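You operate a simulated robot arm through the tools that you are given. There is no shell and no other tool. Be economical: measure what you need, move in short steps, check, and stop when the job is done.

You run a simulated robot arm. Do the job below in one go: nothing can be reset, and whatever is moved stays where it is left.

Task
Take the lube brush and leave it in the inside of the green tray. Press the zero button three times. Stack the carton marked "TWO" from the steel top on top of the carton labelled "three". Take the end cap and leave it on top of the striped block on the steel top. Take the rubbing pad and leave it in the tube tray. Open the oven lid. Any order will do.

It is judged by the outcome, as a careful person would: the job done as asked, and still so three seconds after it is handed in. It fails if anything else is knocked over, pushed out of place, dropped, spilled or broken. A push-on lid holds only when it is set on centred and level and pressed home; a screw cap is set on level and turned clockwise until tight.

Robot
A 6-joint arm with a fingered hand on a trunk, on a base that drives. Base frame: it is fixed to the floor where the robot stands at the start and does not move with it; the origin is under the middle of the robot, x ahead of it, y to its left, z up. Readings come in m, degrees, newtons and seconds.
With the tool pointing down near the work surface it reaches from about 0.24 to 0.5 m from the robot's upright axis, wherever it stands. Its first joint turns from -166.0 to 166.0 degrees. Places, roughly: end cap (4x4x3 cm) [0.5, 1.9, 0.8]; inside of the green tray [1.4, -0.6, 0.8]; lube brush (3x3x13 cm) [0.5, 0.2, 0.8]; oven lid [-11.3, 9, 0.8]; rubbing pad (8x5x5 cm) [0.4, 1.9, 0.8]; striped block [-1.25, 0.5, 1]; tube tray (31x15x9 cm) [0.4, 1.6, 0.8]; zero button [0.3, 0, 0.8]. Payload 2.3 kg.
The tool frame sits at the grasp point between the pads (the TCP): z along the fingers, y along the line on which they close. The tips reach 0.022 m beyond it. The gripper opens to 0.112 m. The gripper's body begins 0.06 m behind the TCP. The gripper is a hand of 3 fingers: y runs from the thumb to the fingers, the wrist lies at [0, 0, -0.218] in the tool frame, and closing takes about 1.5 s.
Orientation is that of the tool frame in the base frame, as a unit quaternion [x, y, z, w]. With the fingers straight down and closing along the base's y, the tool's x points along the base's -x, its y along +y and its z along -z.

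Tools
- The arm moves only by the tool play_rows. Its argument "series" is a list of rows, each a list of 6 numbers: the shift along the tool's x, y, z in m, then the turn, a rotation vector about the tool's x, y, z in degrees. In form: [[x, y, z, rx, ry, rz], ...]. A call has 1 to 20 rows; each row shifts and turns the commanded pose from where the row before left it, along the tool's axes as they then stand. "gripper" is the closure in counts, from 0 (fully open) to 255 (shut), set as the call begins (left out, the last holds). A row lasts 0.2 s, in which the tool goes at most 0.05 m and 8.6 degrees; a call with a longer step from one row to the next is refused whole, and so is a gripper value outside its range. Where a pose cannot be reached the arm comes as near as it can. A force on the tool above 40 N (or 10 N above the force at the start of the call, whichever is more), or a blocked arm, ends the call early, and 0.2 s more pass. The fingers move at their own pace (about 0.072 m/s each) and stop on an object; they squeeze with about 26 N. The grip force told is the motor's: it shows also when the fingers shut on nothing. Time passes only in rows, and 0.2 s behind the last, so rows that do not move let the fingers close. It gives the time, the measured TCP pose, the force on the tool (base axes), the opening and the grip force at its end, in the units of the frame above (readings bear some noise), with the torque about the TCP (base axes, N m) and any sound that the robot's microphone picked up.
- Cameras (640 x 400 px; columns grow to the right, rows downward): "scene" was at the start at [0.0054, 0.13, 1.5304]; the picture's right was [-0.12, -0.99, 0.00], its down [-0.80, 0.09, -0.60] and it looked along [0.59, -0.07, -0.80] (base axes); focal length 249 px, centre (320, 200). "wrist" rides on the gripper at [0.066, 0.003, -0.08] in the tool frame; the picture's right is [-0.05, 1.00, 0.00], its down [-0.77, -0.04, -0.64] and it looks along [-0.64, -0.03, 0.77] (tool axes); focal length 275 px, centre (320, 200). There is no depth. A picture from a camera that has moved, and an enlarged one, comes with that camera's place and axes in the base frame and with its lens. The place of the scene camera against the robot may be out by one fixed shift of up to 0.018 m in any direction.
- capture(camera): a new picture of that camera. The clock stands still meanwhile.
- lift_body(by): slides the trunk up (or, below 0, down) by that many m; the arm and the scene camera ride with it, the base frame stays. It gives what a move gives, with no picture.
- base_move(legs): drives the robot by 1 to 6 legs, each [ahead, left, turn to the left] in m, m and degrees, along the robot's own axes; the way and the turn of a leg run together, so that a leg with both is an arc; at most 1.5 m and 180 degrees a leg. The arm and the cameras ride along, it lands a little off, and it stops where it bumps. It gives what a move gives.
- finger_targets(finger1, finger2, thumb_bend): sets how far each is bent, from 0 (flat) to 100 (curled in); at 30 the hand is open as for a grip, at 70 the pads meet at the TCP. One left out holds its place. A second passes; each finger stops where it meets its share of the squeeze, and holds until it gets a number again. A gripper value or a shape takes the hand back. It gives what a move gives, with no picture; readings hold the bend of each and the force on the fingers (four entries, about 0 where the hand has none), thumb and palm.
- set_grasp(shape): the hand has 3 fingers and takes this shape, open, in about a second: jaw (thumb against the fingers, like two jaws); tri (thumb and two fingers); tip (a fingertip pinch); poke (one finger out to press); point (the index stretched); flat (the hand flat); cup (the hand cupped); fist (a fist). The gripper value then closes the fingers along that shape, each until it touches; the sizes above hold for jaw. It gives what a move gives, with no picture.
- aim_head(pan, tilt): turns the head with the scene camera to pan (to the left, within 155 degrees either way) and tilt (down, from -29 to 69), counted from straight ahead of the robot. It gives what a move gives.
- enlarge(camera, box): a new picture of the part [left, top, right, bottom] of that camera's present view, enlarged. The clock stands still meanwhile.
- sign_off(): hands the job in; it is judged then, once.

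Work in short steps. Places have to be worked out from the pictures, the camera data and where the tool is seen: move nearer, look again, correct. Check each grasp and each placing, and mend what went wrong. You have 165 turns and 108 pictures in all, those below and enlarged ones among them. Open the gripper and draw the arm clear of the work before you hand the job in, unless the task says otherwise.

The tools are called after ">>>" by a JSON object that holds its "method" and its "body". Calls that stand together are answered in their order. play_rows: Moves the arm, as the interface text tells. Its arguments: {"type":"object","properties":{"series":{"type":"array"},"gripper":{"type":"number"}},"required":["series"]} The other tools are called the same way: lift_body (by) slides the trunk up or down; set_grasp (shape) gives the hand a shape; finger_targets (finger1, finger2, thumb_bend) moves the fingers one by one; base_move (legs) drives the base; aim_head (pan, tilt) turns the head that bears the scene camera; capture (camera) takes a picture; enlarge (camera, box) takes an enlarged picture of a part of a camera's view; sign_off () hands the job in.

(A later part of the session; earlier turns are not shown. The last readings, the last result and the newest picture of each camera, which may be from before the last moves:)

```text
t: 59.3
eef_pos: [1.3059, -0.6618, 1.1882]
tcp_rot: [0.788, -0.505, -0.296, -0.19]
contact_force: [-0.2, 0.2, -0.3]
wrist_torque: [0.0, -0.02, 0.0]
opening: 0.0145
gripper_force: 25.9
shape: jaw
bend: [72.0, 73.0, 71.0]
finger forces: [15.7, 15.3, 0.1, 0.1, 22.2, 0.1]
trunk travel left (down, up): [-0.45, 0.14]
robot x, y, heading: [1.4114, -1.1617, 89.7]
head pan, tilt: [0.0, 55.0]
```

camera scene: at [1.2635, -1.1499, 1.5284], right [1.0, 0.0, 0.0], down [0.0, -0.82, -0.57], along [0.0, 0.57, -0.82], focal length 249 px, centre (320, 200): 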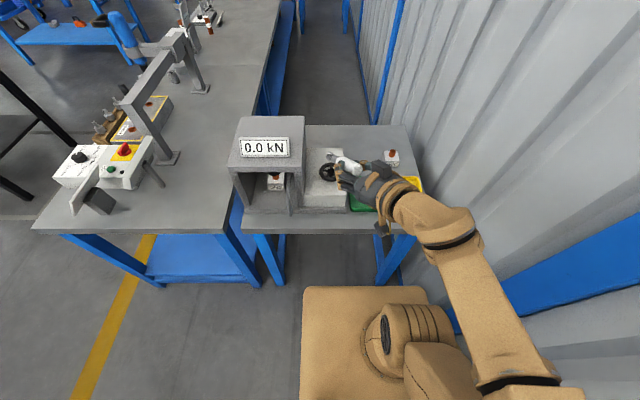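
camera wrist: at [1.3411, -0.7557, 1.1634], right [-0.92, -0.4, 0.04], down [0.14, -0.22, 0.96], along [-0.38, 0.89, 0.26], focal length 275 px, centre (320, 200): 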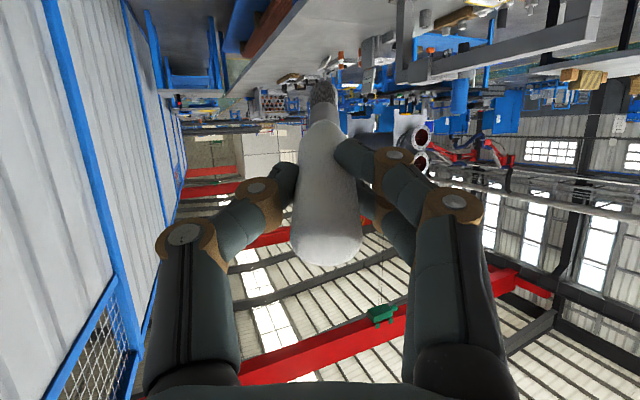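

Position now holds from the actual pose. I move over the tray sideways, then lower the trunk so the forearm can come in flatter.

>>> {"method": "play_rows", "body": {"series": [[0.018, -0.028, -0.016, 0, 0, 0], [0.018, -0.028, -0.016, 0, 0, 0], [0.018, -0.028, -0.016, 0, 0, 0], [0.018, -0.028, -0.016, 0, 0, 0], [0, 0, 0, 0, 0, 0]]}}

>>> {"method": "lift_body", "body": {"by": -0.2}}

>>> {"method": "play_rows", "body": {"series": [[0, 0, 0, 0, -8.25, 0], [0, 0, 0, 0, -8.25, 0], [0, 0, 0, 0, -8.25, 0], [0, 0, 0, 0, 0, 0]]}}

>>> {"method": "capture", "body": {"camera": "scene"}}

```text
t: 60.5
eef_pos: [1.4464, -0.7038, 1.1891]
tcp_rot: [0.788, -0.504, -0.297, -0.19]
contact_force: [0.3, 0.1, -0.4]
wrist_torque: [0.0, -0.01, -0.04]
opening: 0.0144
gripper_force: 26.0
shape: jaw
bend: [72.0, 73.0, 71.0]
finger forces: [15.8, 15.3, 0.0, 0.0, 22.2, 0.1]
trunk travel left (down, up): [-0.45, 0.14]
robot x, y, heading: [1.411, -1.1597, 89.8]
head pan, tilt: [0.0, 55.0]
```

```text
t: 62.7
eef_pos: [1.4467, -0.7063, 0.9896]
tcp_rot: [0.789, -0.503, -0.298, -0.19]
contact_force: [0.4, -0.5, -0.9]
wrist_torque: [-0.05, 0.01, 0.0]
opening: 0.0144
gripper_force: 26.0
shape: jaw
bend: [72.0, 73.0, 71.0]
finger forces: [15.8, 15.5, 0.1, 0.0, 22.4, 0.1]
trunk travel left (down, up): [-0.25, 0.34]
robot x, y, heading: [1.4105, -1.1567, 90.0]
head pan, tilt: [0.0, 55.0]
```

```text
t: 63.7
eef_pos: [1.3984, -0.6798, 1.0443]
tcp_rot: [0.707, -0.457, -0.454, -0.292]
contact_force: [0.4, -0.2, -0.3]
wrist_torque: [0.02, 0.01, 0.0]
opening: 0.0148
gripper_force: 26.3
shape: jaw
bend: [72.0, 73.0, 71.0]
finger forces: [15.8, 15.3, 0.0, 0.1, 22.3, 0.0]
out of reach, approached as far as the arm can: row 2, 3
trunk travel left (down, up): [-0.25, 0.34]
robot x, y, heading: [1.4154, -1.1618, 89.5]
head pan, tilt: [0.0, 55.0]
```

```text
76 pictures are left
camera scene: at [1.2636, -1.15, 1.3284], right [1.0, 0.0, 0.0], down [0.0, -0.82, -0.57], along [0.0, 0.57, -0.82], focal length 249 px, centre (320, 200)
```

scene: 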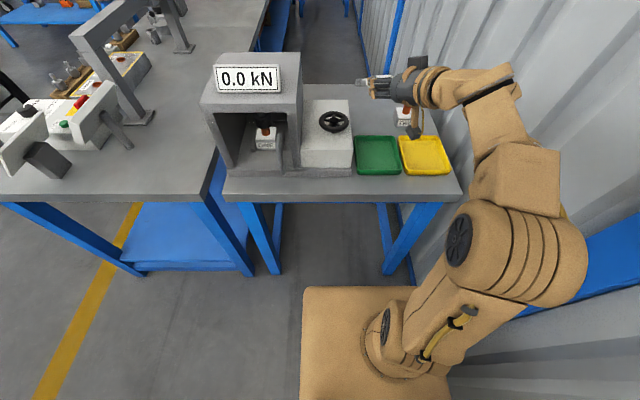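

Over ~50° tilt isn't reachable. Instead I'll hold ~48°, touch the bristle end in the tray's far corner and swing the handle down by letting the brush pivot in the grip. First undo some tilt.

>>> {"method": "play_rows", "body": {"series": [[0, 0, 0, 0, 8.25, 0], [0, 0, 0, 0, 8.25, 0], [0, 0, 0, 0, 2, 0], [0, 0, 0, 0, 0, 0]]}}

>>> {"method": "enlarge", "body": {"camera": "scene", "box": [330, 40, 490, 190]}}

```text
t: 64.7
eef_pos: [1.3977, -0.6796, 1.0452]
tcp_rot: [0.771, -0.494, -0.339, -0.217]
contact_force: [0.8, -0.2, -0.3]
wrist_torque: [-0.02, -0.03, -0.03]
opening: 0.0142
gripper_force: 25.8
shape: jaw
bend: [72.0, 73.0, 71.0]
finger forces: [15.6, 15.4, 0.1, 0.0, 22.3, 0.0]
trunk travel left (down, up): [-0.25, 0.34]
robot x, y, heading: [1.4102, -1.1591, 89.7]
head pan, tilt: [0.0, 55.0]
```

```text
2.67 times, centred on (410, 115) of scene
camera zoom: at [1.2636, -1.15, 1.3284], right [1.0, 0.0, 0.0], down [0.0, -0.82, -0.57], along [0.0, 0.57, -0.82], focal length 664 px, centre (80, 427)
```

zoom: 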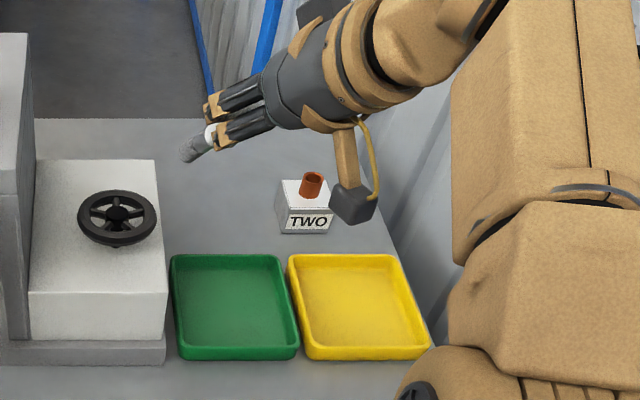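

Tray position is confirmed. I yaw 10° more toward the diagonal and go to a hover with the bristles about 6 cm above the tray's far-left inner area.

>>> {"method": "play_rows", "body": {"series": [[0, 0, 0, -3.7, 0, -3.4], [0, 0, 0, -3.7, 0, -3.4], [0.019, -0.0189, 0.0281, 0, 0, 0], [0.019, -0.0189, 0.0281, 0, 0, 0], [0.019, -0.0189, 0.0281, 0, 0, 0], [0.019, -0.0189, 0.0281, 0, 0, 0], [0, 0, 0, 0, 0, 0]]}}

>>> {"method": "enlarge", "body": {"camera": "scene", "box": [330, 70, 490, 190]}}

```text
t: 66.3
eef_pos: [1.4329, -0.5959, 0.9207]
tcp_rot: [0.811, -0.425, -0.356, -0.186]
contact_force: [0.4, -0.3, -0.7]
wrist_torque: [-0.01, -0.02, -0.03]
opening: 0.0144
gripper_force: 25.7
shape: jaw
bend: [72.0, 73.0, 71.0]
finger forces: [15.9, 15.4, 0.0, 0.0, 22.3, 0.1]
out of reach, approached as far as the arm can: row 5, 6
trunk travel left (down, up): [-0.25, 0.34]
robot x, y, heading: [1.4121, -1.1654, 89.8]
head pan, tilt: [0.0, 55.0]
```

```text
3.33 times, centred on (410, 130) of scene
camera zoom: at [1.2636, -1.1499, 1.3284], right [1.0, 0.0, 0.0], down [0.0, -0.82, -0.57], along [0.0, 0.57, -0.82], focal length 830 px, centre (20, 433)
```

zoom: 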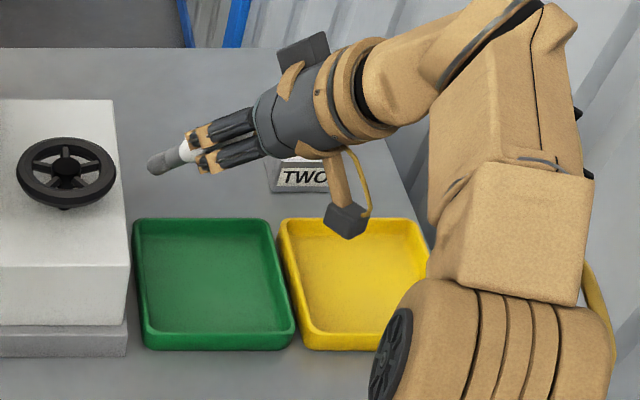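

Bristles are about 6–7 cm over the tray. Since the arm is at its limit here, I use the trunk to lower 5 cm and the look again.

>>> {"method": "lift_body", "body": {"by": -0.05}}

>>> {"method": "enlarge", "body": {"camera": "scene", "box": [330, 50, 490, 170]}}

>>> {"method": "capture", "body": {"camera": "wrist"}}

```text
t: 67.2
eef_pos: [1.4322, -0.5964, 0.8715]
tcp_rot: [0.811, -0.426, -0.355, -0.186]
contact_force: [0.0, 0.2, 0.2]
wrist_torque: [0.0, 0.01, 0.0]
opening: 0.0144
gripper_force: 25.8
shape: jaw
bend: [72.0, 73.0, 71.0]
finger forces: [15.9, 15.4, 0.0, 0.1, 22.3, 0.0]
trunk travel left (down, up): [-0.2, 0.39]
robot x, y, heading: [1.4127, -1.1618, 89.7]
head pan, tilt: [0.0, 55.0]
```

```text
3.33 times, centred on (410, 110) of scene
camera zoom: at [1.2636, -1.15, 1.2784], right [1.0, 0.0, 0.0], down [0.0, -0.82, -0.57], along [0.0, 0.57, -0.82], focal length 830 px, centre (20, 500)
```

zoom: 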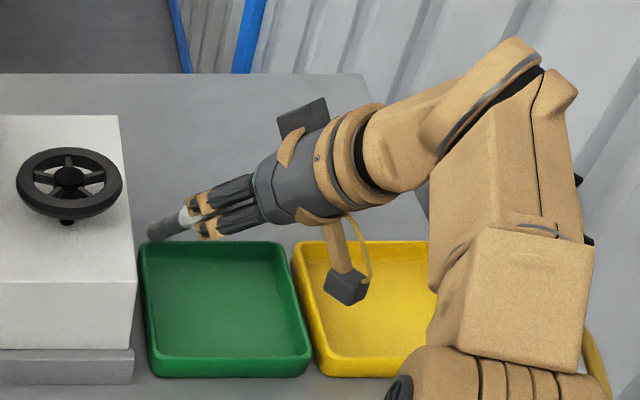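

```text
72 pictures are left
camera wrist: at [1.4881, -0.6843, 0.8793], right [-0.84, -0.54, 0.04], down [0.0, 0.07, 1.0], along [-0.54, 0.84, -0.06], focal length 275 px, centre (320, 200)
```

wrist: 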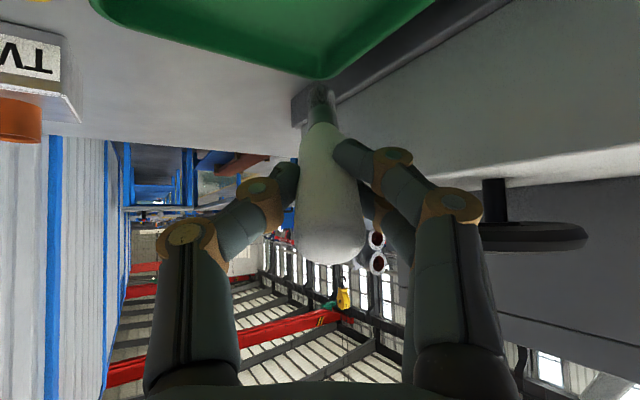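

The bristle tip is at ≈(1.390, -0.537, 0.794), a bit too close to the far-left corner. I pull back ~2 cm with the arm and then lower with the trunk to touch.

>>> {"method": "play_rows", "body": {"series": [[0.007, -0.0008, -0.0075, 0, 0, 0], [0.009, -0.0008, -0.0085, 0, 0, 0], [0, 0, 0, 0, 0, 0]]}}

>>> {"method": "lift_body", "body": {"by": -0.015}}

>>> {"method": "capture", "body": {"camera": "wrist"}}

```text
t: 68.0
eef_pos: [1.4388, -0.6006, 0.8812]
tcp_rot: [0.81, -0.428, -0.354, -0.186]
contact_force: [0.3, 0.5, -0.2]
wrist_torque: [-0.03, -0.03, -0.01]
opening: 0.0145
gripper_force: 25.7
shape: jaw
bend: [72.0, 73.0, 71.0]
finger forces: [15.8, 15.4, 0.1, 0.0, 22.2, 0.0]
out of reach, approached as far as the arm can: row 1, 2
trunk travel left (down, up): [-0.2, 0.39]
robot x, y, heading: [1.4106, -1.1575, 89.9]
head pan, tilt: [0.0, 55.0]
```

```text
t: 68.6
eef_pos: [1.4387, -0.6004, 0.8654]
tcp_rot: [0.811, -0.427, -0.355, -0.186]
contact_force: [0.0, 0.1, -0.2]
wrist_torque: [0.01, 0.0, -0.01]
opening: 0.0142
gripper_force: 25.7
shape: jaw
bend: [72.0, 73.0, 71.0]
finger forces: [15.8, 15.4, 0.1, 0.1, 22.3, 0.0]
trunk travel left (down, up): [-0.185, 0.405]
robot x, y, heading: [1.416, -1.1634, 90.0]
head pan, tilt: [0.0, 55.0]
```

```text
71 pictures are left
camera wrist: at [1.4937, -0.6885, 0.8726], right [-0.84, -0.54, 0.04], down [0.0, 0.07, 1.0], along [-0.54, 0.84, -0.06], focal length 275 px, centre (320, 200)
```

wrist: 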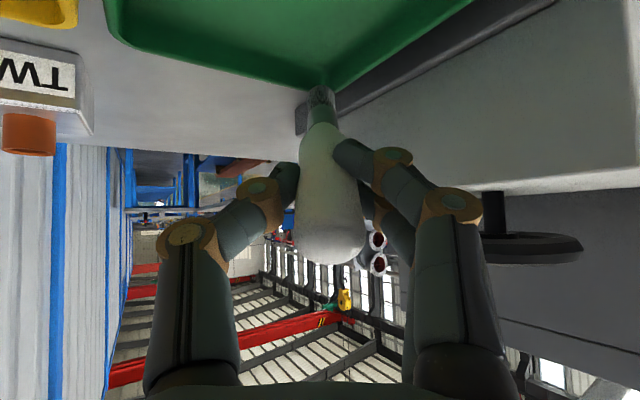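

Tip is at about (1.396, -0.541, 0.787), still near the corner; I shift the base back 1.8 cm and right 1 cm.

>>> {"method": "base_move", "body": {"legs": [[-0.018, -0.01, 0]]}}

>>> {"method": "lift_body", "body": {"by": -0.012}}

>>> {"method": "capture", "body": {"camera": "wrist"}}

```text
t: 69.4
eef_pos: [1.4473, -0.6181, 0.8659]
tcp_rot: [0.811, -0.427, -0.355, -0.185]
contact_force: [1.0, 0.2, -0.8]
wrist_torque: [0.0, -0.02, 0.0]
opening: 0.0144
gripper_force: 25.7
shape: jaw
bend: [72.0, 73.0, 71.0]
finger forces: [15.8, 15.4, 0.0, 0.1, 22.3, 0.1]
trunk travel left (down, up): [-0.185, 0.405]
robot x, y, heading: [1.4236, -1.1756, 89.8]
head pan, tilt: [0.0, 55.0]
```

```text
t: 70.0
eef_pos: [1.4481, -0.6177, 0.8534]
tcp_rot: [0.811, -0.428, -0.354, -0.186]
contact_force: [-0.5, 0.1, -0.5]
wrist_torque: [-0.01, 0.0, 0.01]
opening: 0.0144
gripper_force: 26.2
shape: jaw
bend: [72.0, 73.0, 71.0]
finger forces: [15.8, 15.3, 0.0, 0.0, 22.2, 0.0]
trunk travel left (down, up): [-0.173, 0.417]
robot x, y, heading: [1.4257, -1.1757, 90.0]
head pan, tilt: [0.0, 55.0]
```

```text
70 pictures are left
camera wrist: at [1.5037, -0.7066, 0.8607], right [-0.84, -0.54, 0.04], down [0.0, 0.07, 1.0], along [-0.54, 0.84, -0.06], focal length 275 px, centre (320, 200)
```

wrist: 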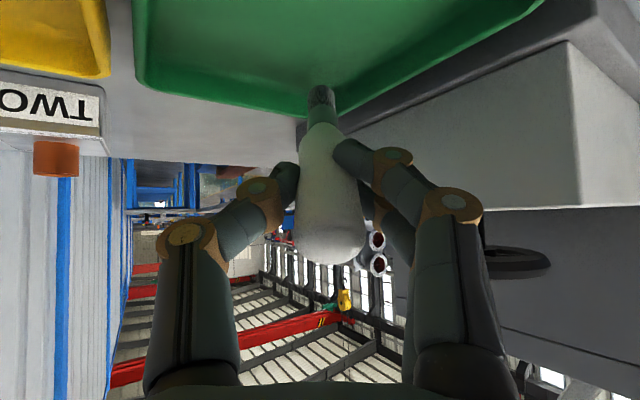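

The tip is now inside the tray near the floor. Lower by trunk: the bristles should touch and the brush pivot flatter in the grip.

>>> {"method": "lift_body", "body": {"by": -0.015}}

>>> {"method": "lift_body", "body": {"by": -0.01}}

>>> {"method": "capture", "body": {"camera": "wrist"}}

```text
t: 70.7
eef_pos: [1.4486, -0.6184, 0.8385]
tcp_rot: [0.811, -0.427, -0.355, -0.186]
contact_force: [-0.2, 0.1, -0.2]
wrist_torque: [0.07, 0.03, -0.01]
opening: 0.0144
gripper_force: 26.0
shape: jaw
bend: [72.0, 73.0, 71.0]
finger forces: [15.1, 16.3, 0.1, 0.0, 22.9, 0.1]
trunk travel left (down, up): [-0.158, 0.432]
robot x, y, heading: [1.4206, -1.1791, 89.9]
head pan, tilt: [0.0, 55.0]
```

```text
t: 71.2
eef_pos: [1.4486, -0.6194, 0.8289]
tcp_rot: [0.811, -0.426, -0.355, -0.185]
contact_force: [0.1, -0.5, 1.4]
wrist_torque: [0.17, 0.14, -0.03]
opening: 0.0145
gripper_force: 26.1
shape: jaw
bend: [72.0, 73.0, 71.0]
finger forces: [14.4, 19.2, 0.1, 0.1, 23.8, 0.0]
trunk travel left (down, up): [-0.148, 0.442]
robot x, y, heading: [1.4219, -1.1786, 89.6]
head pan, tilt: [0.0, 55.0]
```

```text
69 pictures are left
camera wrist: at [1.5037, -0.7068, 0.8359], right [-0.84, -0.54, 0.04], down [0.0, 0.07, 1.0], along [-0.54, 0.84, -0.06], focal length 275 px, centre (320, 200)
```

wrist: 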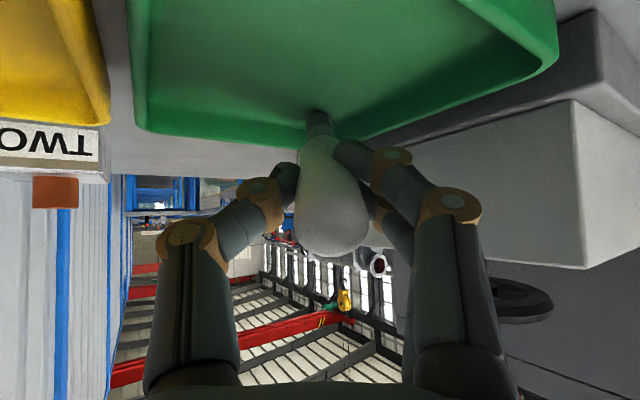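

The brush is pivoting flat as intended, with tiny forces. Lower a little more.

>>> {"method": "lift_body", "body": {"by": -0.012}}

>>> {"method": "lift_body", "body": {"by": -0.006}}

>>> {"method": "capture", "body": {"camera": "wrist"}}

```text
t: 71.8
eef_pos: [1.448, -0.6176, 0.8161]
tcp_rot: [0.811, -0.427, -0.355, -0.185]
contact_force: [-0.1, 0.2, 3.3]
wrist_torque: [0.3, 0.18, -0.01]
opening: 0.0148
gripper_force: 26.3
shape: jaw
bend: [71.0, 74.0, 71.0]
finger forces: [14.4, 21.7, 0.0, 0.0, 24.5, 0.0]
trunk travel left (down, up): [-0.136, 0.454]
robot x, y, heading: [1.4243, -1.178, 89.8]
head pan, tilt: [0.0, 55.0]
```

```text
t: 72.4
eef_pos: [1.4486, -0.6193, 0.8108]
tcp_rot: [0.81, -0.428, -0.354, -0.187]
contact_force: [0.4, -0.2, 3.6]
wrist_torque: [0.31, 0.2, 0.03]
opening: 0.0147
gripper_force: 26.4
shape: jaw
bend: [71.0, 74.0, 71.0]
finger forces: [14.9, 22.8, 0.0, 0.0, 24.7, 0.0]
trunk travel left (down, up): [-0.13, 0.46]
robot x, y, heading: [1.4232, -1.179, 89.8]
head pan, tilt: [0.0, 55.0]
```

```text
68 pictures are left
camera wrist: at [1.5037, -0.707, 0.818], right [-0.84, -0.54, 0.04], down [0.0, 0.07, 1.0], along [-0.54, 0.84, -0.06], focal length 275 px, centre (320, 200)
```

wrist: 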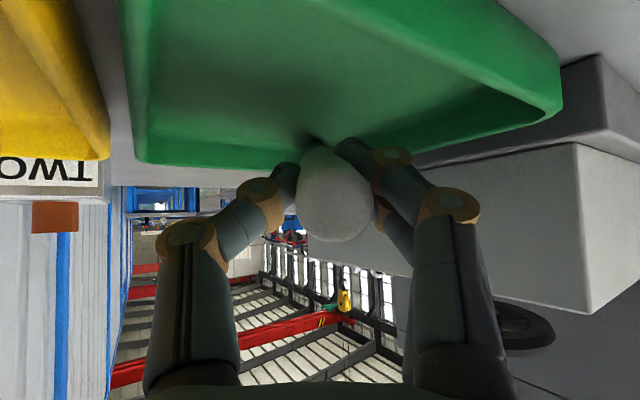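

The brush is nearly flat. I open only part-way (clear of the rims), then raise.

>>> {"method": "play_rows", "body": {"series": [[0, 0, 0, 0, 0, 0], [0, 0, 0, 0, 0, 0], [0, 0, 0, 0, 0, 0], [0, 0, 0, 0, 0, 0], [0, 0, 0, 0, 0, 0]], "gripper": 150}}

>>> {"method": "lift_body", "body": {"by": 0.1}}

>>> {"method": "capture", "body": {"camera": "scene"}}

>>> {"method": "capture", "body": {"camera": "wrist"}}

```text
t: 73.6
eef_pos: [1.4495, -0.6174, 0.8112]
tcp_rot: [0.811, -0.426, -0.355, -0.185]
contact_force: [-0.7, 0.4, 0.2]
wrist_torque: [0.02, 0.02, 0.02]
opening: 0.046
gripper_force: 0.0
shape: jaw
bend: [73.0, 73.0, 70.0]
finger forces: [0.0, 0.1, 0.0, 0.0, 0.0, 0.0]
trunk travel left (down, up): [-0.13, 0.46]
robot x, y, heading: [1.4223, -1.1734, 89.9]
head pan, tilt: [0.0, 55.0]
```

```text
t: 74.9
eef_pos: [1.448, -0.6185, 0.9101]
tcp_rot: [0.811, -0.426, -0.355, -0.185]
contact_force: [0.5, 0.3, 0.7]
wrist_torque: [-0.01, 0.02, 0.02]
opening: 0.0454
gripper_force: 0.0
shape: jaw
bend: [73.0, 73.0, 70.0]
finger forces: [0.0, 0.1, 0.0, 0.0, 0.0, 0.0]
trunk travel left (down, up): [-0.23, 0.36]
robot x, y, heading: [1.4204, -1.178, 89.9]
head pan, tilt: [0.0, 55.0]
```

```text
67 pictures are left
camera scene: at [1.2736, -1.168, 1.3084], right [1.0, 0.0, 0.0], down [0.0, -0.82, -0.57], along [0.0, 0.57, -0.82], focal length 249 px, centre (320, 200)
```

scene: 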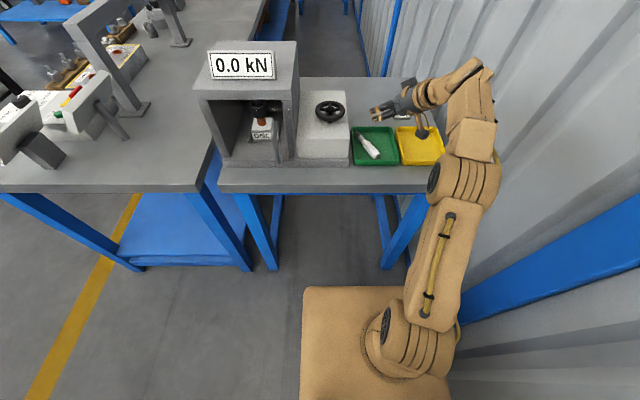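

```text
66 pictures are left
camera wrist: at [1.5037, -0.7065, 0.9177], right [-0.84, -0.54, 0.04], down [0.0, 0.07, 1.0], along [-0.54, 0.84, -0.06], focal length 275 px, centre (320, 200)
```

wrist: 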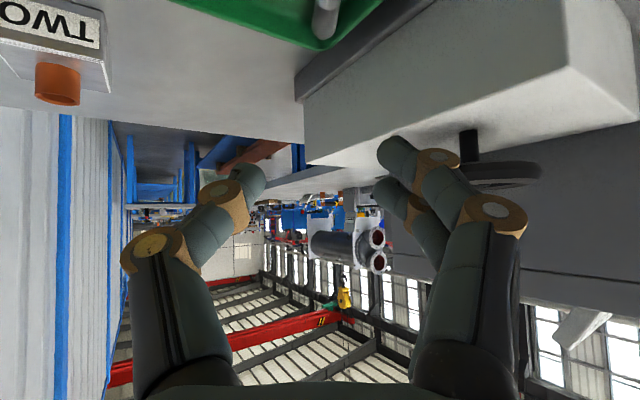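

The brush lies inside the green tray. I zoom on the boxes here and then untwist and retract the arm.

>>> {"method": "enlarge", "body": {"camera": "scene", "box": [190, 50, 450, 210]}}

>>> {"method": "play_rows", "body": {"series": [[0, 0, -0.04, 0, 0, 0], [0, 0, -0.03, 0, 8.25, 0], [0, 0, -0.02, 0, 8.25, 0], [0, 0, 0, 0, 8.25, 0], [0, 0, 0, 0, 8.25, 0], [0, 0, 0, 0, 8.25, 0], [0, 0, 0, 0, 6.25, 0], [0, 0, 0, 0, 0, 8], [0, 0, 0, 0, 0, 8], [0, 0, 0, 0, 0, 8], [0, 0, 0, 0, 0, 8], [0, 0, 0, 0, 0, 3], [0, 0, 0, 0, 0, 0]]}}

```text
2.46 times, centred on (320, 130) of scene
camera zoom: at [1.2736, -1.168, 1.3084], right [1.0, 0.0, 0.0], down [0.0, -0.82, -0.57], along [0.0, 0.57, -0.82], focal length 613 px, centre (320, 372)
```

zoom: 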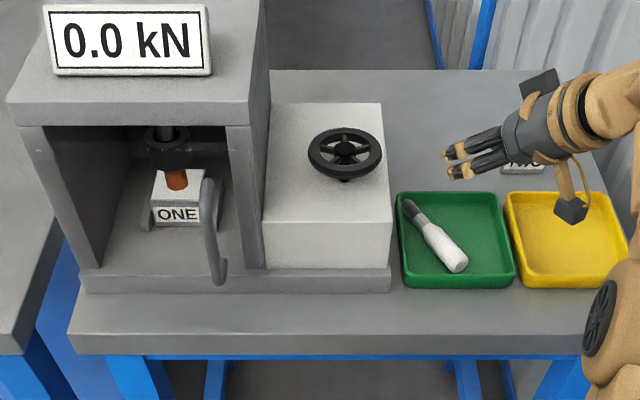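

```text
t: 77.7
eef_pos: [1.431, -0.7545, 0.8954]
tcp_rot: [-0.704, 0.711, -0.002, -0.001]
contact_force: [-0.1, 0.3, -0.6]
wrist_torque: [0.01, -0.01, 0.0]
opening: 0.0457
gripper_force: 0.1
shape: jaw
bend: [73.0, 73.0, 70.0]
finger forces: [0.1, 0.1, 0.1, 0.1, 0.0, 0.0]
out of reach, approached as far as the arm can: row 1, 2, 3, 4, 5, 6, 7
trunk travel left (down, up): [-0.23, 0.36]
robot x, y, heading: [1.4185, -1.1792, 90.1]
head pan, tilt: [0.0, 55.0]
```

Brush placed well. Raise the trunk, retract the arm, and drive back round the bench toward the steel top at about (-1.25, 0.5).

>>> {"method": "lift_body", "body": {"by": 0.23}}

>>> {"method": "play_rows", "body": {"series": [[0.04, 0, 0, 0, 0, 0], [0.04, 0, 0, 0, 0, 0], [0.04, 0, 0, 0, 0, 0], [0, 0, 0, 0, 0, 0]], "gripper": 0}}

>>> {"method": "base_move", "body": {"legs": [[-0.12, 0, 0], [0, 1.45, 0], [0, 0.3, 0], [0, 0, 70]]}}

>>> {"method": "aim_head", "body": {"pan": 0, "tilt": 25}}

>>> {"method": "capture", "body": {"camera": "scene"}}

```text
t: 80.1
eef_pos: [1.4312, -0.7568, 1.1264]
tcp_rot: [-0.704, 0.71, -0.003, -0.002]
contact_force: [0.6, -0.4, -0.2]
wrist_torque: [0.01, -0.01, 0.03]
opening: 0.046
gripper_force: 0.2
shape: jaw
bend: [73.0, 73.0, 70.0]
finger forces: [0.0, 0.1, 0.1, 0.0, 0.0, 0.0]
trunk travel left (down, up): [-0.46, 0.13]
robot x, y, heading: [1.4203, -1.1777, 89.7]
head pan, tilt: [0.0, 55.0]
```

```text
t: 81.1
eef_pos: [1.4325, -0.8733, 1.1245]
tcp_rot: [-0.704, 0.71, -0.003, -0.001]
contact_force: [0.0, 0.7, -0.4]
wrist_torque: [0.01, 0.0, -0.01]
opening: 0.1119
gripper_force: 0.0
shape: jaw
bend: [30.0, 30.0, 30.0]
finger forces: [0.0, 0.0, 0.1, 0.1, 0.0, 0.1]
trunk travel left (down, up): [-0.46, 0.13]
robot x, y, heading: [1.4246, -1.1786, 89.8]
head pan, tilt: [0.0, 55.0]
```

```text
t: 93.8
eef_pos: [-0.6012, -1.1903, 1.125]
tcp_rot: [0.983, -0.184, 0.002, 0.0]
contact_force: [0.1, -0.1, -0.5]
wrist_torque: [0.02, -0.01, -0.01]
opening: 0.1121
gripper_force: 0.0
shape: jaw
bend: [30.0, 30.0, 30.0]
finger forces: [0.0, 0.0, 0.0, 0.1, 0.1, 0.0]
trunk travel left (down, up): [-0.46, 0.13]
robot x, y, heading: [-0.3209, -1.308, 159.2]
head pan, tilt: [0.0, 55.0]
```

```text
t: 94.7
eef_pos: [-0.6019, -1.1905, 1.1244]
tcp_rot: [0.983, -0.184, 0.003, -0.001]
contact_force: [-0.3, -0.1, 0.5]
wrist_torque: [-0.02, -0.02, -0.03]
opening: 0.112
gripper_force: 0.1
shape: jaw
bend: [30.0, 30.0, 30.0]
finger forces: [0.1, 0.0, 0.1, 0.0, 0.1, 0.0]
trunk travel left (down, up): [-0.46, 0.13]
robot x, y, heading: [-0.3231, -1.308, 159.4]
head pan, tilt: [0.0, 25.0]
```

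```text
64 pictures are left
camera scene: at [-0.4083, -1.4305, 1.5823], right [0.35, 0.94, 0.0], down [0.4, -0.15, -0.91], along [-0.85, 0.32, -0.42], focal length 249 px, centre (320, 200)
```

scene: 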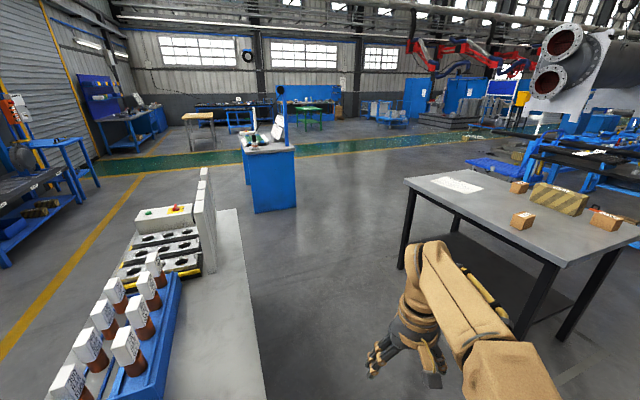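

The steel top (higher, z≈0.93) with the striped block and small cartons is seen at right. I turn to face -x and drive alongside it.

>>> {"method": "base_move", "body": {"legs": [[0, 0, 20.6], [0, -1.45, 0]]}}

>>> {"method": "aim_head", "body": {"pan": 0, "tilt": 40}}

>>> {"method": "capture", "body": {"camera": "scene"}}

```text
t: 103.0
eef_pos: [-0.6367, 0.1414, 1.1237]
tcp_rot: [1.0, 0.008, 0.003, 0.0]
contact_force: [0.2, 0.1, -0.5]
wrist_torque: [0.02, -0.04, 0.02]
opening: 0.112
gripper_force: 0.0
shape: jaw
bend: [30.0, 30.0, 30.0]
finger forces: [0.0, 0.0, 0.1, 0.0, 0.0, 0.1]
trunk travel left (down, up): [-0.46, 0.13]
robot x, y, heading: [-0.3347, 0.1362, -178.9]
head pan, tilt: [0.0, 25.0]
```

```text
t: 103.8
eef_pos: [-0.6383, 0.1386, 1.1243]
tcp_rot: [1.0, 0.007, 0.003, -0.001]
contact_force: [0.7, 0.1, 0.4]
wrist_torque: [-0.02, -0.01, 0.0]
opening: 0.1122
gripper_force: 0.0
shape: jaw
bend: [30.0, 30.0, 30.0]
finger forces: [0.1, 0.0, 0.1, 0.0, 0.0, 0.0]
trunk travel left (down, up): [-0.46, 0.13]
robot x, y, heading: [-0.333, 0.1379, -178.6]
head pan, tilt: [0.0, 40.0]
```

```text
63 pictures are left
camera scene: at [-0.3625, -0.0076, 1.5592], right [-0.02, 1.0, 0.0], down [0.64, 0.01, -0.77], along [-0.77, -0.02, -0.64], focal length 249 px, centre (320, 200)
```

scene: 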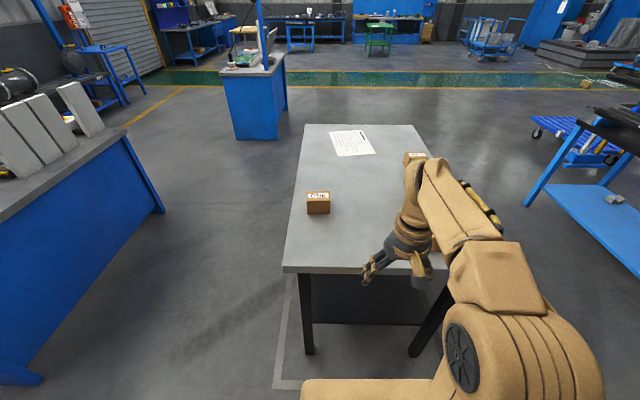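

I zoom on the visible carton, and pan right to see the others beyond the arm.

>>> {"method": "enlarge", "body": {"camera": "scene", "box": [290, 140, 450, 240]}}

>>> {"method": "base_move", "body": {"legs": [[0.0, -0.85, 0]]}}

>>> {"method": "aim_head", "body": {"pan": 15, "tilt": 40}}

>>> {"method": "capture", "body": {"camera": "scene"}}

```text
4.00 times, centred on (370, 190) of scene
camera zoom: at [-0.3625, -0.0076, 1.5592], right [-0.02, 1.0, 0.0], down [0.64, 0.01, -0.77], along [-0.77, -0.02, -0.64], focal length 996 px, centre (120, 240)
```

zoom: 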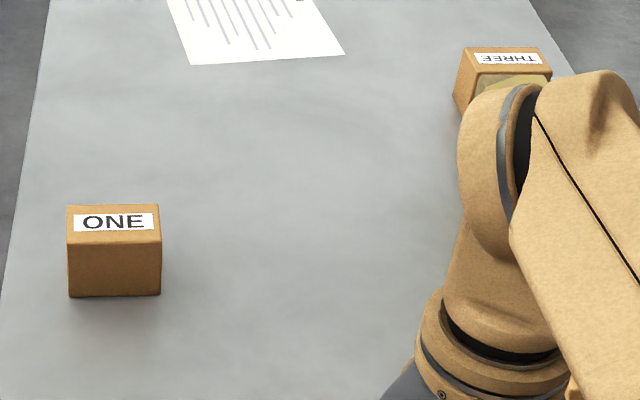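

```text
t: 108.2
eef_pos: [-0.6479, 0.9765, 1.1226]
tcp_rot: [1.0, -0.002, 0.003, -0.001]
contact_force: [-0.2, -0.5, -0.5]
wrist_torque: [0.01, 0.0, 0.01]
opening: 0.112
gripper_force: 0.0
shape: jaw
bend: [30.0, 30.0, 30.0]
finger forces: [0.1, 0.1, 0.0, 0.1, 0.0, 0.0]
trunk travel left (down, up): [-0.46, 0.13]
robot x, y, heading: [-0.3407, 0.9662, -179.8]
head pan, tilt: [0.0, 40.0]
```

```text
t: 109.0
eef_pos: [-0.6476, 0.975, 1.1235]
tcp_rot: [1.0, -0.001, 0.003, -0.001]
contact_force: [-1.0, 0.2, -0.1]
wrist_torque: [0.01, 0.02, 0.02]
opening: 0.1119
gripper_force: 0.1
shape: jaw
bend: [30.0, 30.0, 30.0]
finger forces: [0.0, 0.1, 0.0, 0.0, 0.0, 0.1]
trunk travel left (down, up): [-0.46, 0.13]
robot x, y, heading: [-0.3407, 0.9655, -179.8]
head pan, tilt: [15.0, 40.0]
```

```text
61 pictures are left
camera scene: at [-0.3726, 0.8014, 1.5591], right [-0.26, 0.97, 0.0], down [0.62, 0.17, -0.77], along [-0.74, -0.2, -0.64], focal length 249 px, centre (320, 200)
```

scene: 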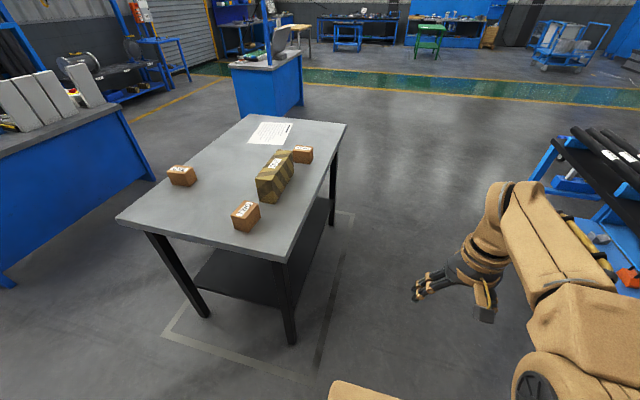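

Cartons: ONE (left), TWO near the closest corner ≈(-0.94, 0.37), striped block ≈(-1.2, 0.39), THREE ≈(-1.41, 0.43); top height maybe 0.88. I approach from the +y side, facing -y, in front of TWO, with the trunk raised.

>>> {"method": "base_move", "body": {"legs": [[0, 0, 90], [0, -0.6, 0], [0.06, 0, 0]]}}

>>> {"method": "lift_body", "body": {"by": 0.12}}

>>> {"method": "aim_head", "body": {"pan": -15, "tilt": 55}}

>>> {"method": "capture", "body": {"camera": "scene"}}

>>> {"method": "capture", "body": {"camera": "wrist"}}

```text
t: 116.8
eef_pos: [-0.974, 0.6164, 1.1225]
tcp_rot: [0.72, 0.694, 0.002, -0.003]
contact_force: [0.2, -0.7, -0.4]
wrist_torque: [-0.01, 0.0, -0.06]
opening: 0.1116
gripper_force: 0.1
shape: jaw
bend: [30.0, 30.0, 30.0]
finger forces: [0.0, 0.0, 0.1, 0.0, 0.1, 0.0]
trunk travel left (down, up): [-0.46, 0.13]
robot x, y, heading: [-0.9541, 0.922, -91.4]
head pan, tilt: [15.0, 40.0]
```

```text
t: 118.2
eef_pos: [-0.9744, 0.6181, 1.2443]
tcp_rot: [0.72, 0.694, 0.001, -0.002]
contact_force: [0.7, -0.3, -0.3]
wrist_torque: [0.0, 0.01, -0.01]
opening: 0.1117
gripper_force: 0.0
shape: jaw
bend: [30.0, 30.0, 30.0]
finger forces: [0.0, 0.0, 0.0, 0.0, 0.0, 0.0]
trunk travel left (down, up): [-0.58, 0.01]
robot x, y, heading: [-0.9566, 0.9207, -91.6]
head pan, tilt: [15.0, 40.0]
```

```text
t: 119.2
eef_pos: [-0.9746, 0.6182, 1.2448]
tcp_rot: [0.72, 0.694, 0.001, -0.003]
contact_force: [0.1, 0.8, 0.7]
wrist_torque: [0.0, -0.01, -0.02]
opening: 0.112
gripper_force: 0.1
shape: jaw
bend: [30.0, 30.0, 30.0]
finger forces: [0.1, 0.1, 0.0, 0.1, 0.1, 0.0]
trunk travel left (down, up): [-0.58, 0.01]
robot x, y, heading: [-0.9569, 0.9198, -91.3]
head pan, tilt: [-15.0, 55.0]
```

```text
60 pictures are left
camera scene: at [-0.8408, 0.9057, 1.6584], right [-0.96, 0.29, 0.0], down [0.23, 0.78, -0.57], along [-0.16, -0.55, -0.82], focal length 249 px, centre (320, 200)
```

scene: 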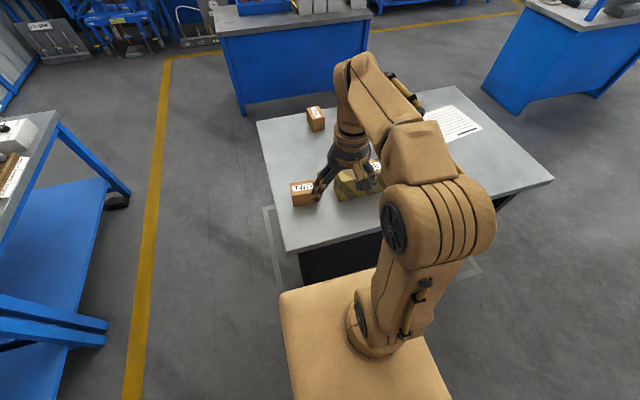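

```text
59 pictures are left
camera wrist: at [-0.9697, 0.682, 1.326], right [1.0, -0.08, 0.0], down [-0.06, -0.77, 0.63], along [-0.05, -0.63, -0.78], focal length 275 px, centre (320, 200)
```

wrist: 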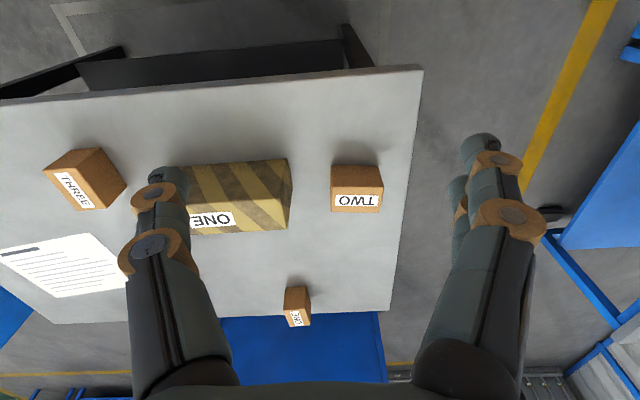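

TWO is near the table's +x edge (≈(-0.93, 0.376), top z≈0.96, about 8.6×5×7 cm), so I go round to that side, facing -x.

>>> {"method": "base_move", "body": {"legs": [[-0.08, 0, 1.5], [0, 0.46, 0], [0, 0, -90], [0, 0.62, 0]]}}

>>> {"method": "capture", "body": {"camera": "wrist"}}

```text
t: 129.6
eef_pos: [-0.8198, 0.4136, 1.2442]
tcp_rot: [1.0, -0.027, 0.002, -0.001]
contact_force: [0.0, 0.7, 0.1]
wrist_torque: [0.0, -0.02, 0.0]
opening: 0.1121
gripper_force: 0.1
shape: jaw
bend: [30.0, 30.0, 30.0]
finger forces: [0.0, 0.0, 0.1, 0.1, 0.1, 0.0]
trunk travel left (down, up): [-0.58, 0.01]
robot x, y, heading: [-0.5147, 0.3885, 177.2]
head pan, tilt: [-15.0, 55.0]
```

```text
58 pictures are left
camera wrist: at [-0.7554, 0.4054, 1.326], right [-0.1, -0.99, 0.0], down [-0.77, 0.08, 0.63], along [-0.63, 0.07, -0.78], focal length 275 px, centre (320, 200)
```

wrist: 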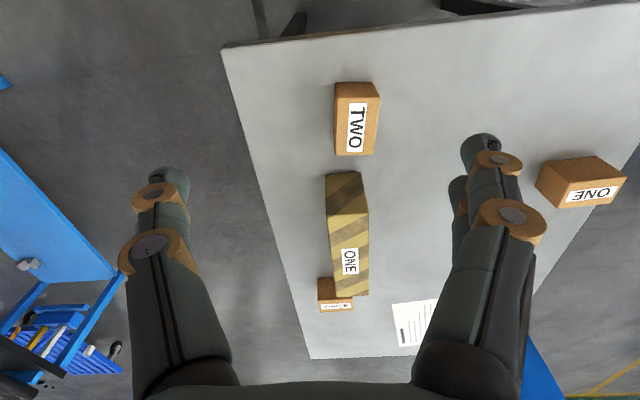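

TWO's long side lies along x; the fingers close along y across its ~5 cm side. Hover above it.

>>> {"method": "play_rows", "body": {"series": [[-0.0352, 0.0153, 0.03, 0, 0, 0], [-0.0352, 0.0153, 0.03, 0, 0, 0], [-0.0352, 0.0153, 0.03, 0, 0, 0], [0, 0, 0.04, 0, 0, 0], [0, 0, 0.04, 0, 0, 0], [0, 0, 0.04, 0, 0, 0], [0, 0, 0.03, 0, 0, 0], [0, 0, 0, 0, 0, 0]]}}

>>> {"method": "capture", "body": {"camera": "wrist"}}

```text
t: 131.4
eef_pos: [-0.9255, 0.3738, 1.0019]
tcp_rot: [1.0, -0.028, 0.002, 0.0]
contact_force: [-0.4, -0.5, 0.3]
wrist_torque: [0.0, 0.02, 0.01]
opening: 0.1118
gripper_force: 0.1
shape: jaw
bend: [30.0, 30.0, 30.0]
finger forces: [0.0, 0.0, 0.0, 0.0, 0.1, 0.1]
trunk travel left (down, up): [-0.58, 0.01]
robot x, y, heading: [-0.5192, 0.3893, 177.4]
head pan, tilt: [-15.0, 55.0]
```

```text
57 pictures are left
camera wrist: at [-0.8621, 0.3662, 1.0849], right [-0.1, -0.99, 0.0], down [-0.77, 0.08, 0.63], along [-0.63, 0.07, -0.78], focal length 275 px, centre (320, 200)
```

wrist: 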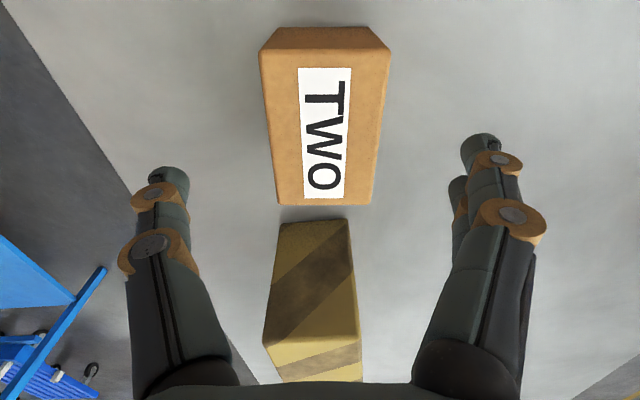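

The carton is well centred between the fingers. Descend to z≈0.935 and close.

>>> {"method": "play_rows", "body": {"series": [[0, 0.002, 0.03, 0, 0, 0], [0, 0, 0.025, 0, 0, 0], [0, 0, 0.012, 0, 0, 0], [0, 0, 0, 0, 0, 0]]}}

>>> {"method": "play_rows", "body": {"series": [[0, 0, 0, 0, 0, 0], [0, 0, 0, 0, 0, 0], [0, 0, 0, 0, 0, 0], [0, 0, 0, 0, 0, 0], [0, 0, 0, 0, 0, 0], [0, 0, 0, 0, 0, 0]], "gripper": 255}}

>>> {"method": "capture", "body": {"camera": "wrist"}}

```text
t: 132.4
eef_pos: [-0.9277, 0.3718, 0.936]
tcp_rot: [1.0, -0.027, 0.003, -0.001]
contact_force: [0.1, 0.0, 0.4]
wrist_torque: [-0.04, 0.02, -0.04]
opening: 0.112
gripper_force: 0.1
shape: jaw
bend: [30.0, 30.0, 30.0]
finger forces: [0.1, 0.0, 0.0, 0.0, 0.0, 0.0]
trunk travel left (down, up): [-0.58, 0.01]
robot x, y, heading: [-0.5144, 0.3895, 177.2]
head pan, tilt: [-15.0, 55.0]
```

```text
t: 133.8
eef_pos: [-0.9265, 0.3715, 0.9381]
tcp_rot: [1.0, -0.027, 0.003, -0.001]
contact_force: [0.8, -0.1, -0.1]
wrist_torque: [0.0, -0.01, 0.02]
opening: 0.0541
gripper_force: 26.2
shape: jaw
bend: [73.0, 73.0, 70.0]
finger forces: [11.8, 11.7, 0.1, 0.1, 23.6, 0.0]
trunk travel left (down, up): [-0.58, 0.01]
robot x, y, heading: [-0.5201, 0.388, 177.3]
head pan, tilt: [-15.0, 55.0]
```

```text
56 pictures are left
camera wrist: at [-0.8621, 0.3636, 1.0186], right [-0.1, -0.99, 0.0], down [-0.77, 0.08, 0.63], along [-0.63, 0.07, -0.78], focal length 275 px, centre (320, 200)
```

wrist: 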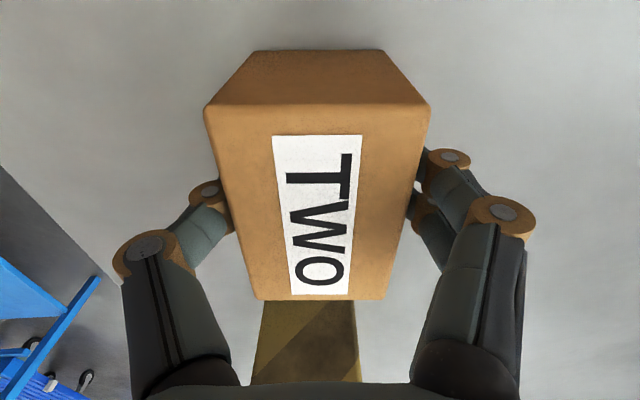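

Solid grip on TWO. Lift, retract, and drive round to the +y side in front of THREE.

>>> {"method": "play_rows", "body": {"series": [[0, 0, -0.02, 0, 0, 0], [0, 0, -0.04, 0, 0, 0], [0, 0, -0.05, 0, 0, 0], [0, 0, -0.05, 0, 0, 0], [0.04, 0, -0.03, 0, 0, 0], [0.045, 0, 0, 0, 0, 0], [0, 0, 0, 0, 0, 0]]}}

>>> {"method": "base_move", "body": {"legs": [[0, -0.64, 2.5], [0, 0, 90], [0, -0.88, 0]]}}

>>> {"method": "aim_head", "body": {"pan": 10, "tilt": 55}}

>>> {"method": "capture", "body": {"camera": "wrist"}}

>>> {"method": "capture", "body": {"camera": "scene"}}

```text
t: 135.4
eef_pos: [-0.8419, 0.3678, 1.1264]
tcp_rot: [1.0, -0.026, 0.003, -0.001]
contact_force: [-1.5, 0.2, -1.0]
wrist_torque: [0.04, 0.01, 0.0]
opening: 0.0538
gripper_force: 25.6
shape: jaw
bend: [73.0, 73.0, 70.0]
finger forces: [11.9, 11.8, 0.1, 0.0, 23.7, 0.0]
trunk travel left (down, up): [-0.58, 0.01]
robot x, y, heading: [-0.5115, 0.3869, 177.6]
head pan, tilt: [-15.0, 55.0]
```

```text
t: 146.9
eef_pos: [-1.3323, 0.7171, 1.1264]
tcp_rot: [0.711, 0.703, 0.001, -0.002]
contact_force: [-1.5, -0.8, -1.2]
wrist_torque: [0.02, 0.04, 0.02]
opening: 0.0534
gripper_force: 25.6
shape: jaw
bend: [73.0, 73.0, 70.0]
finger forces: [11.6, 11.8, 0.0, 0.0, 23.6, 0.0]
trunk travel left (down, up): [-0.58, 0.01]
robot x, y, heading: [-1.3687, 1.0395, -89.9]
head pan, tilt: [-15.0, 55.0]
```

```text
t: 147.8
eef_pos: [-1.3333, 0.7171, 1.1263]
tcp_rot: [0.711, 0.703, 0.001, -0.003]
contact_force: [0.7, -0.1, -1.8]
wrist_torque: [0.01, -0.02, -0.02]
opening: 0.0534
gripper_force: 26.3
shape: jaw
bend: [73.0, 73.0, 70.0]
finger forces: [11.7, 11.8, 0.1, 0.1, 23.5, 0.1]
trunk travel left (down, up): [-0.58, 0.01]
robot x, y, heading: [-1.3671, 1.0386, -90.1]
head pan, tilt: [10.0, 55.0]
```

```text
55 pictures are left
camera wrist: at [-1.3304, 0.782, 1.2088], right [1.0, -0.06, 0.0], down [-0.04, -0.77, 0.63], along [-0.04, -0.63, -0.78], focal length 275 px, centre (320, 200)
```

wrist: 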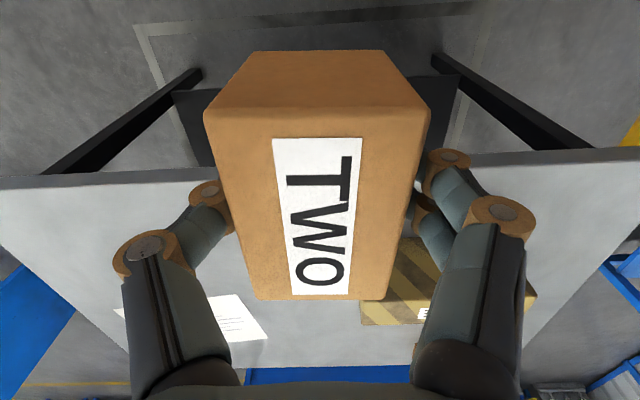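

```text
54 pictures are left
camera scene: at [-1.223, 1.0269, 1.6584], right [-0.99, -0.17, 0.0], down [-0.14, 0.81, -0.57], along [0.1, -0.57, -0.82], focal length 249 px, centre (320, 200)
```

scene: 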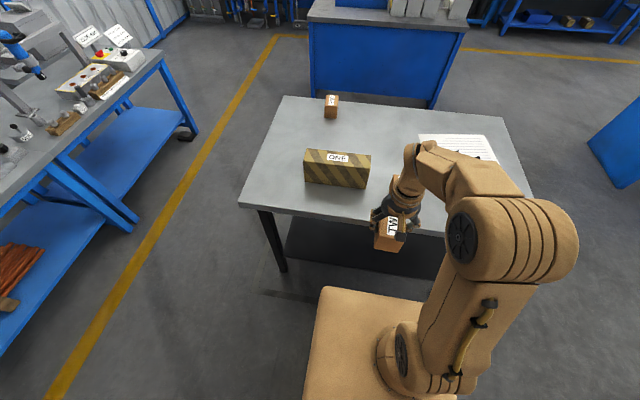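

THREE is hidden behind the hand. I shift the base right (−x) 25 cm to see it clearly.

>>> {"method": "base_move", "body": {"legs": [[0, -0.25, 0]]}}

>>> {"method": "capture", "body": {"camera": "scene"}}

>>> {"method": "capture", "body": {"camera": "wrist"}}

```text
t: 149.7
eef_pos: [-1.5812, 0.7174, 1.1273]
tcp_rot: [0.71, 0.704, 0.001, -0.003]
contact_force: [0.3, 0.8, -1.8]
wrist_torque: [0.01, 0.0, 0.01]
opening: 0.0537
gripper_force: 26.2
shape: jaw
bend: [73.0, 73.0, 70.0]
finger forces: [11.8, 11.8, 0.1, 0.1, 23.7, 0.0]
trunk travel left (down, up): [-0.58, 0.01]
robot x, y, heading: [-1.6178, 1.0423, -90.1]
head pan, tilt: [10.0, 55.0]
```

```text
53 pictures are left
camera scene: at [-1.4727, 1.0281, 1.6585], right [-0.98, -0.17, 0.0], down [-0.14, 0.81, -0.57], along [0.1, -0.56, -0.82], focal length 249 px, centre (320, 200)
```

scene: 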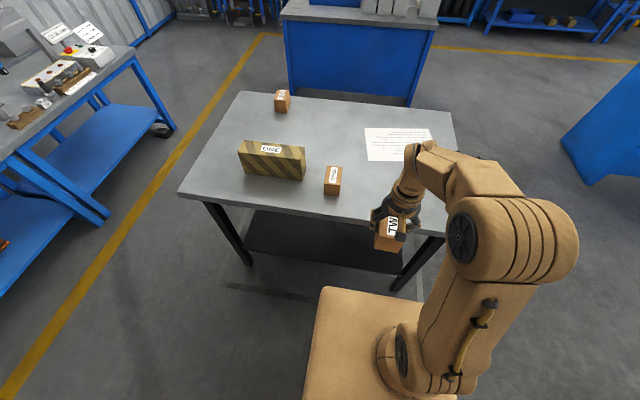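

```text
52 pictures are left
camera wrist: at [-1.5792, 0.7829, 1.2088], right [1.0, -0.06, 0.0], down [-0.04, -0.77, 0.63], along [-0.04, -0.63, -0.78], focal length 275 px, centre (320, 200)
```

wrist: 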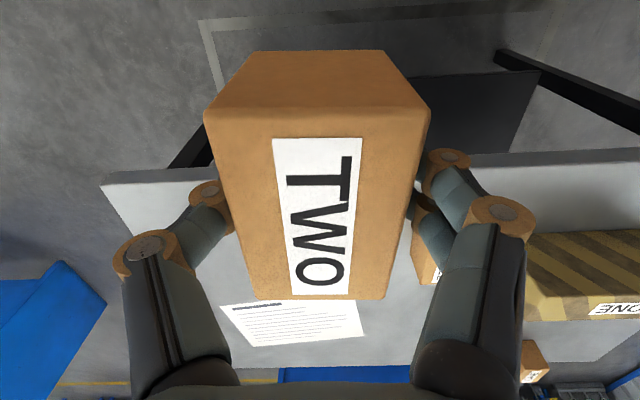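

Now THREE is visible in the scene view; I zoom in to get its place and direction.

>>> {"method": "enlarge", "body": {"camera": "scene", "box": [230, 130, 390, 230]}}

```text
4.00 times, centred on (310, 180) of scene
camera zoom: at [-1.4727, 1.0281, 1.6585], right [-0.98, -0.17, 0.0], down [-0.14, 0.81, -0.57], along [0.1, -0.56, -0.82], focal length 996 px, centre (360, 280)
```

zoom: 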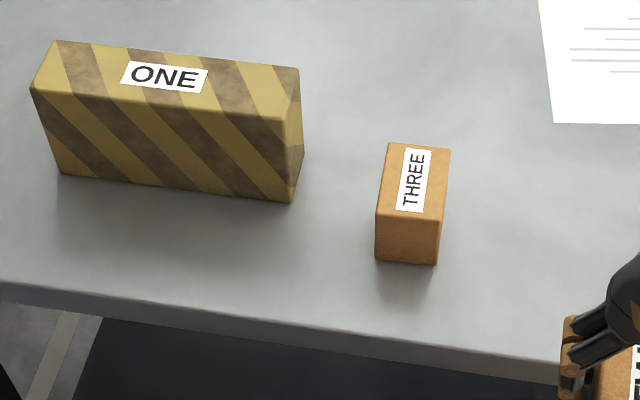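

THREE lies at ≈(-1.41, 0.435), long side along y, top z≈0.955 — same direction as the held carton. I bring the base closer and centre in x.

>>> {"method": "base_move", "body": {"legs": [[0.12, 0.18, 0]]}}

```text
t: 151.3
eef_pos: [-1.4013, 0.5967, 1.1264]
tcp_rot: [0.711, 0.704, 0.002, -0.002]
contact_force: [0.2, -0.7, -1.8]
wrist_torque: [0.0, -0.01, 0.0]
opening: 0.0541
gripper_force: 26.5
shape: jaw
bend: [73.0, 73.0, 70.0]
finger forces: [11.8, 11.8, 0.0, 0.0, 23.6, 0.1]
trunk travel left (down, up): [-0.58, 0.01]
robot x, y, heading: [-1.437, 0.9258, -90.2]
head pan, tilt: [10.0, 55.0]
```

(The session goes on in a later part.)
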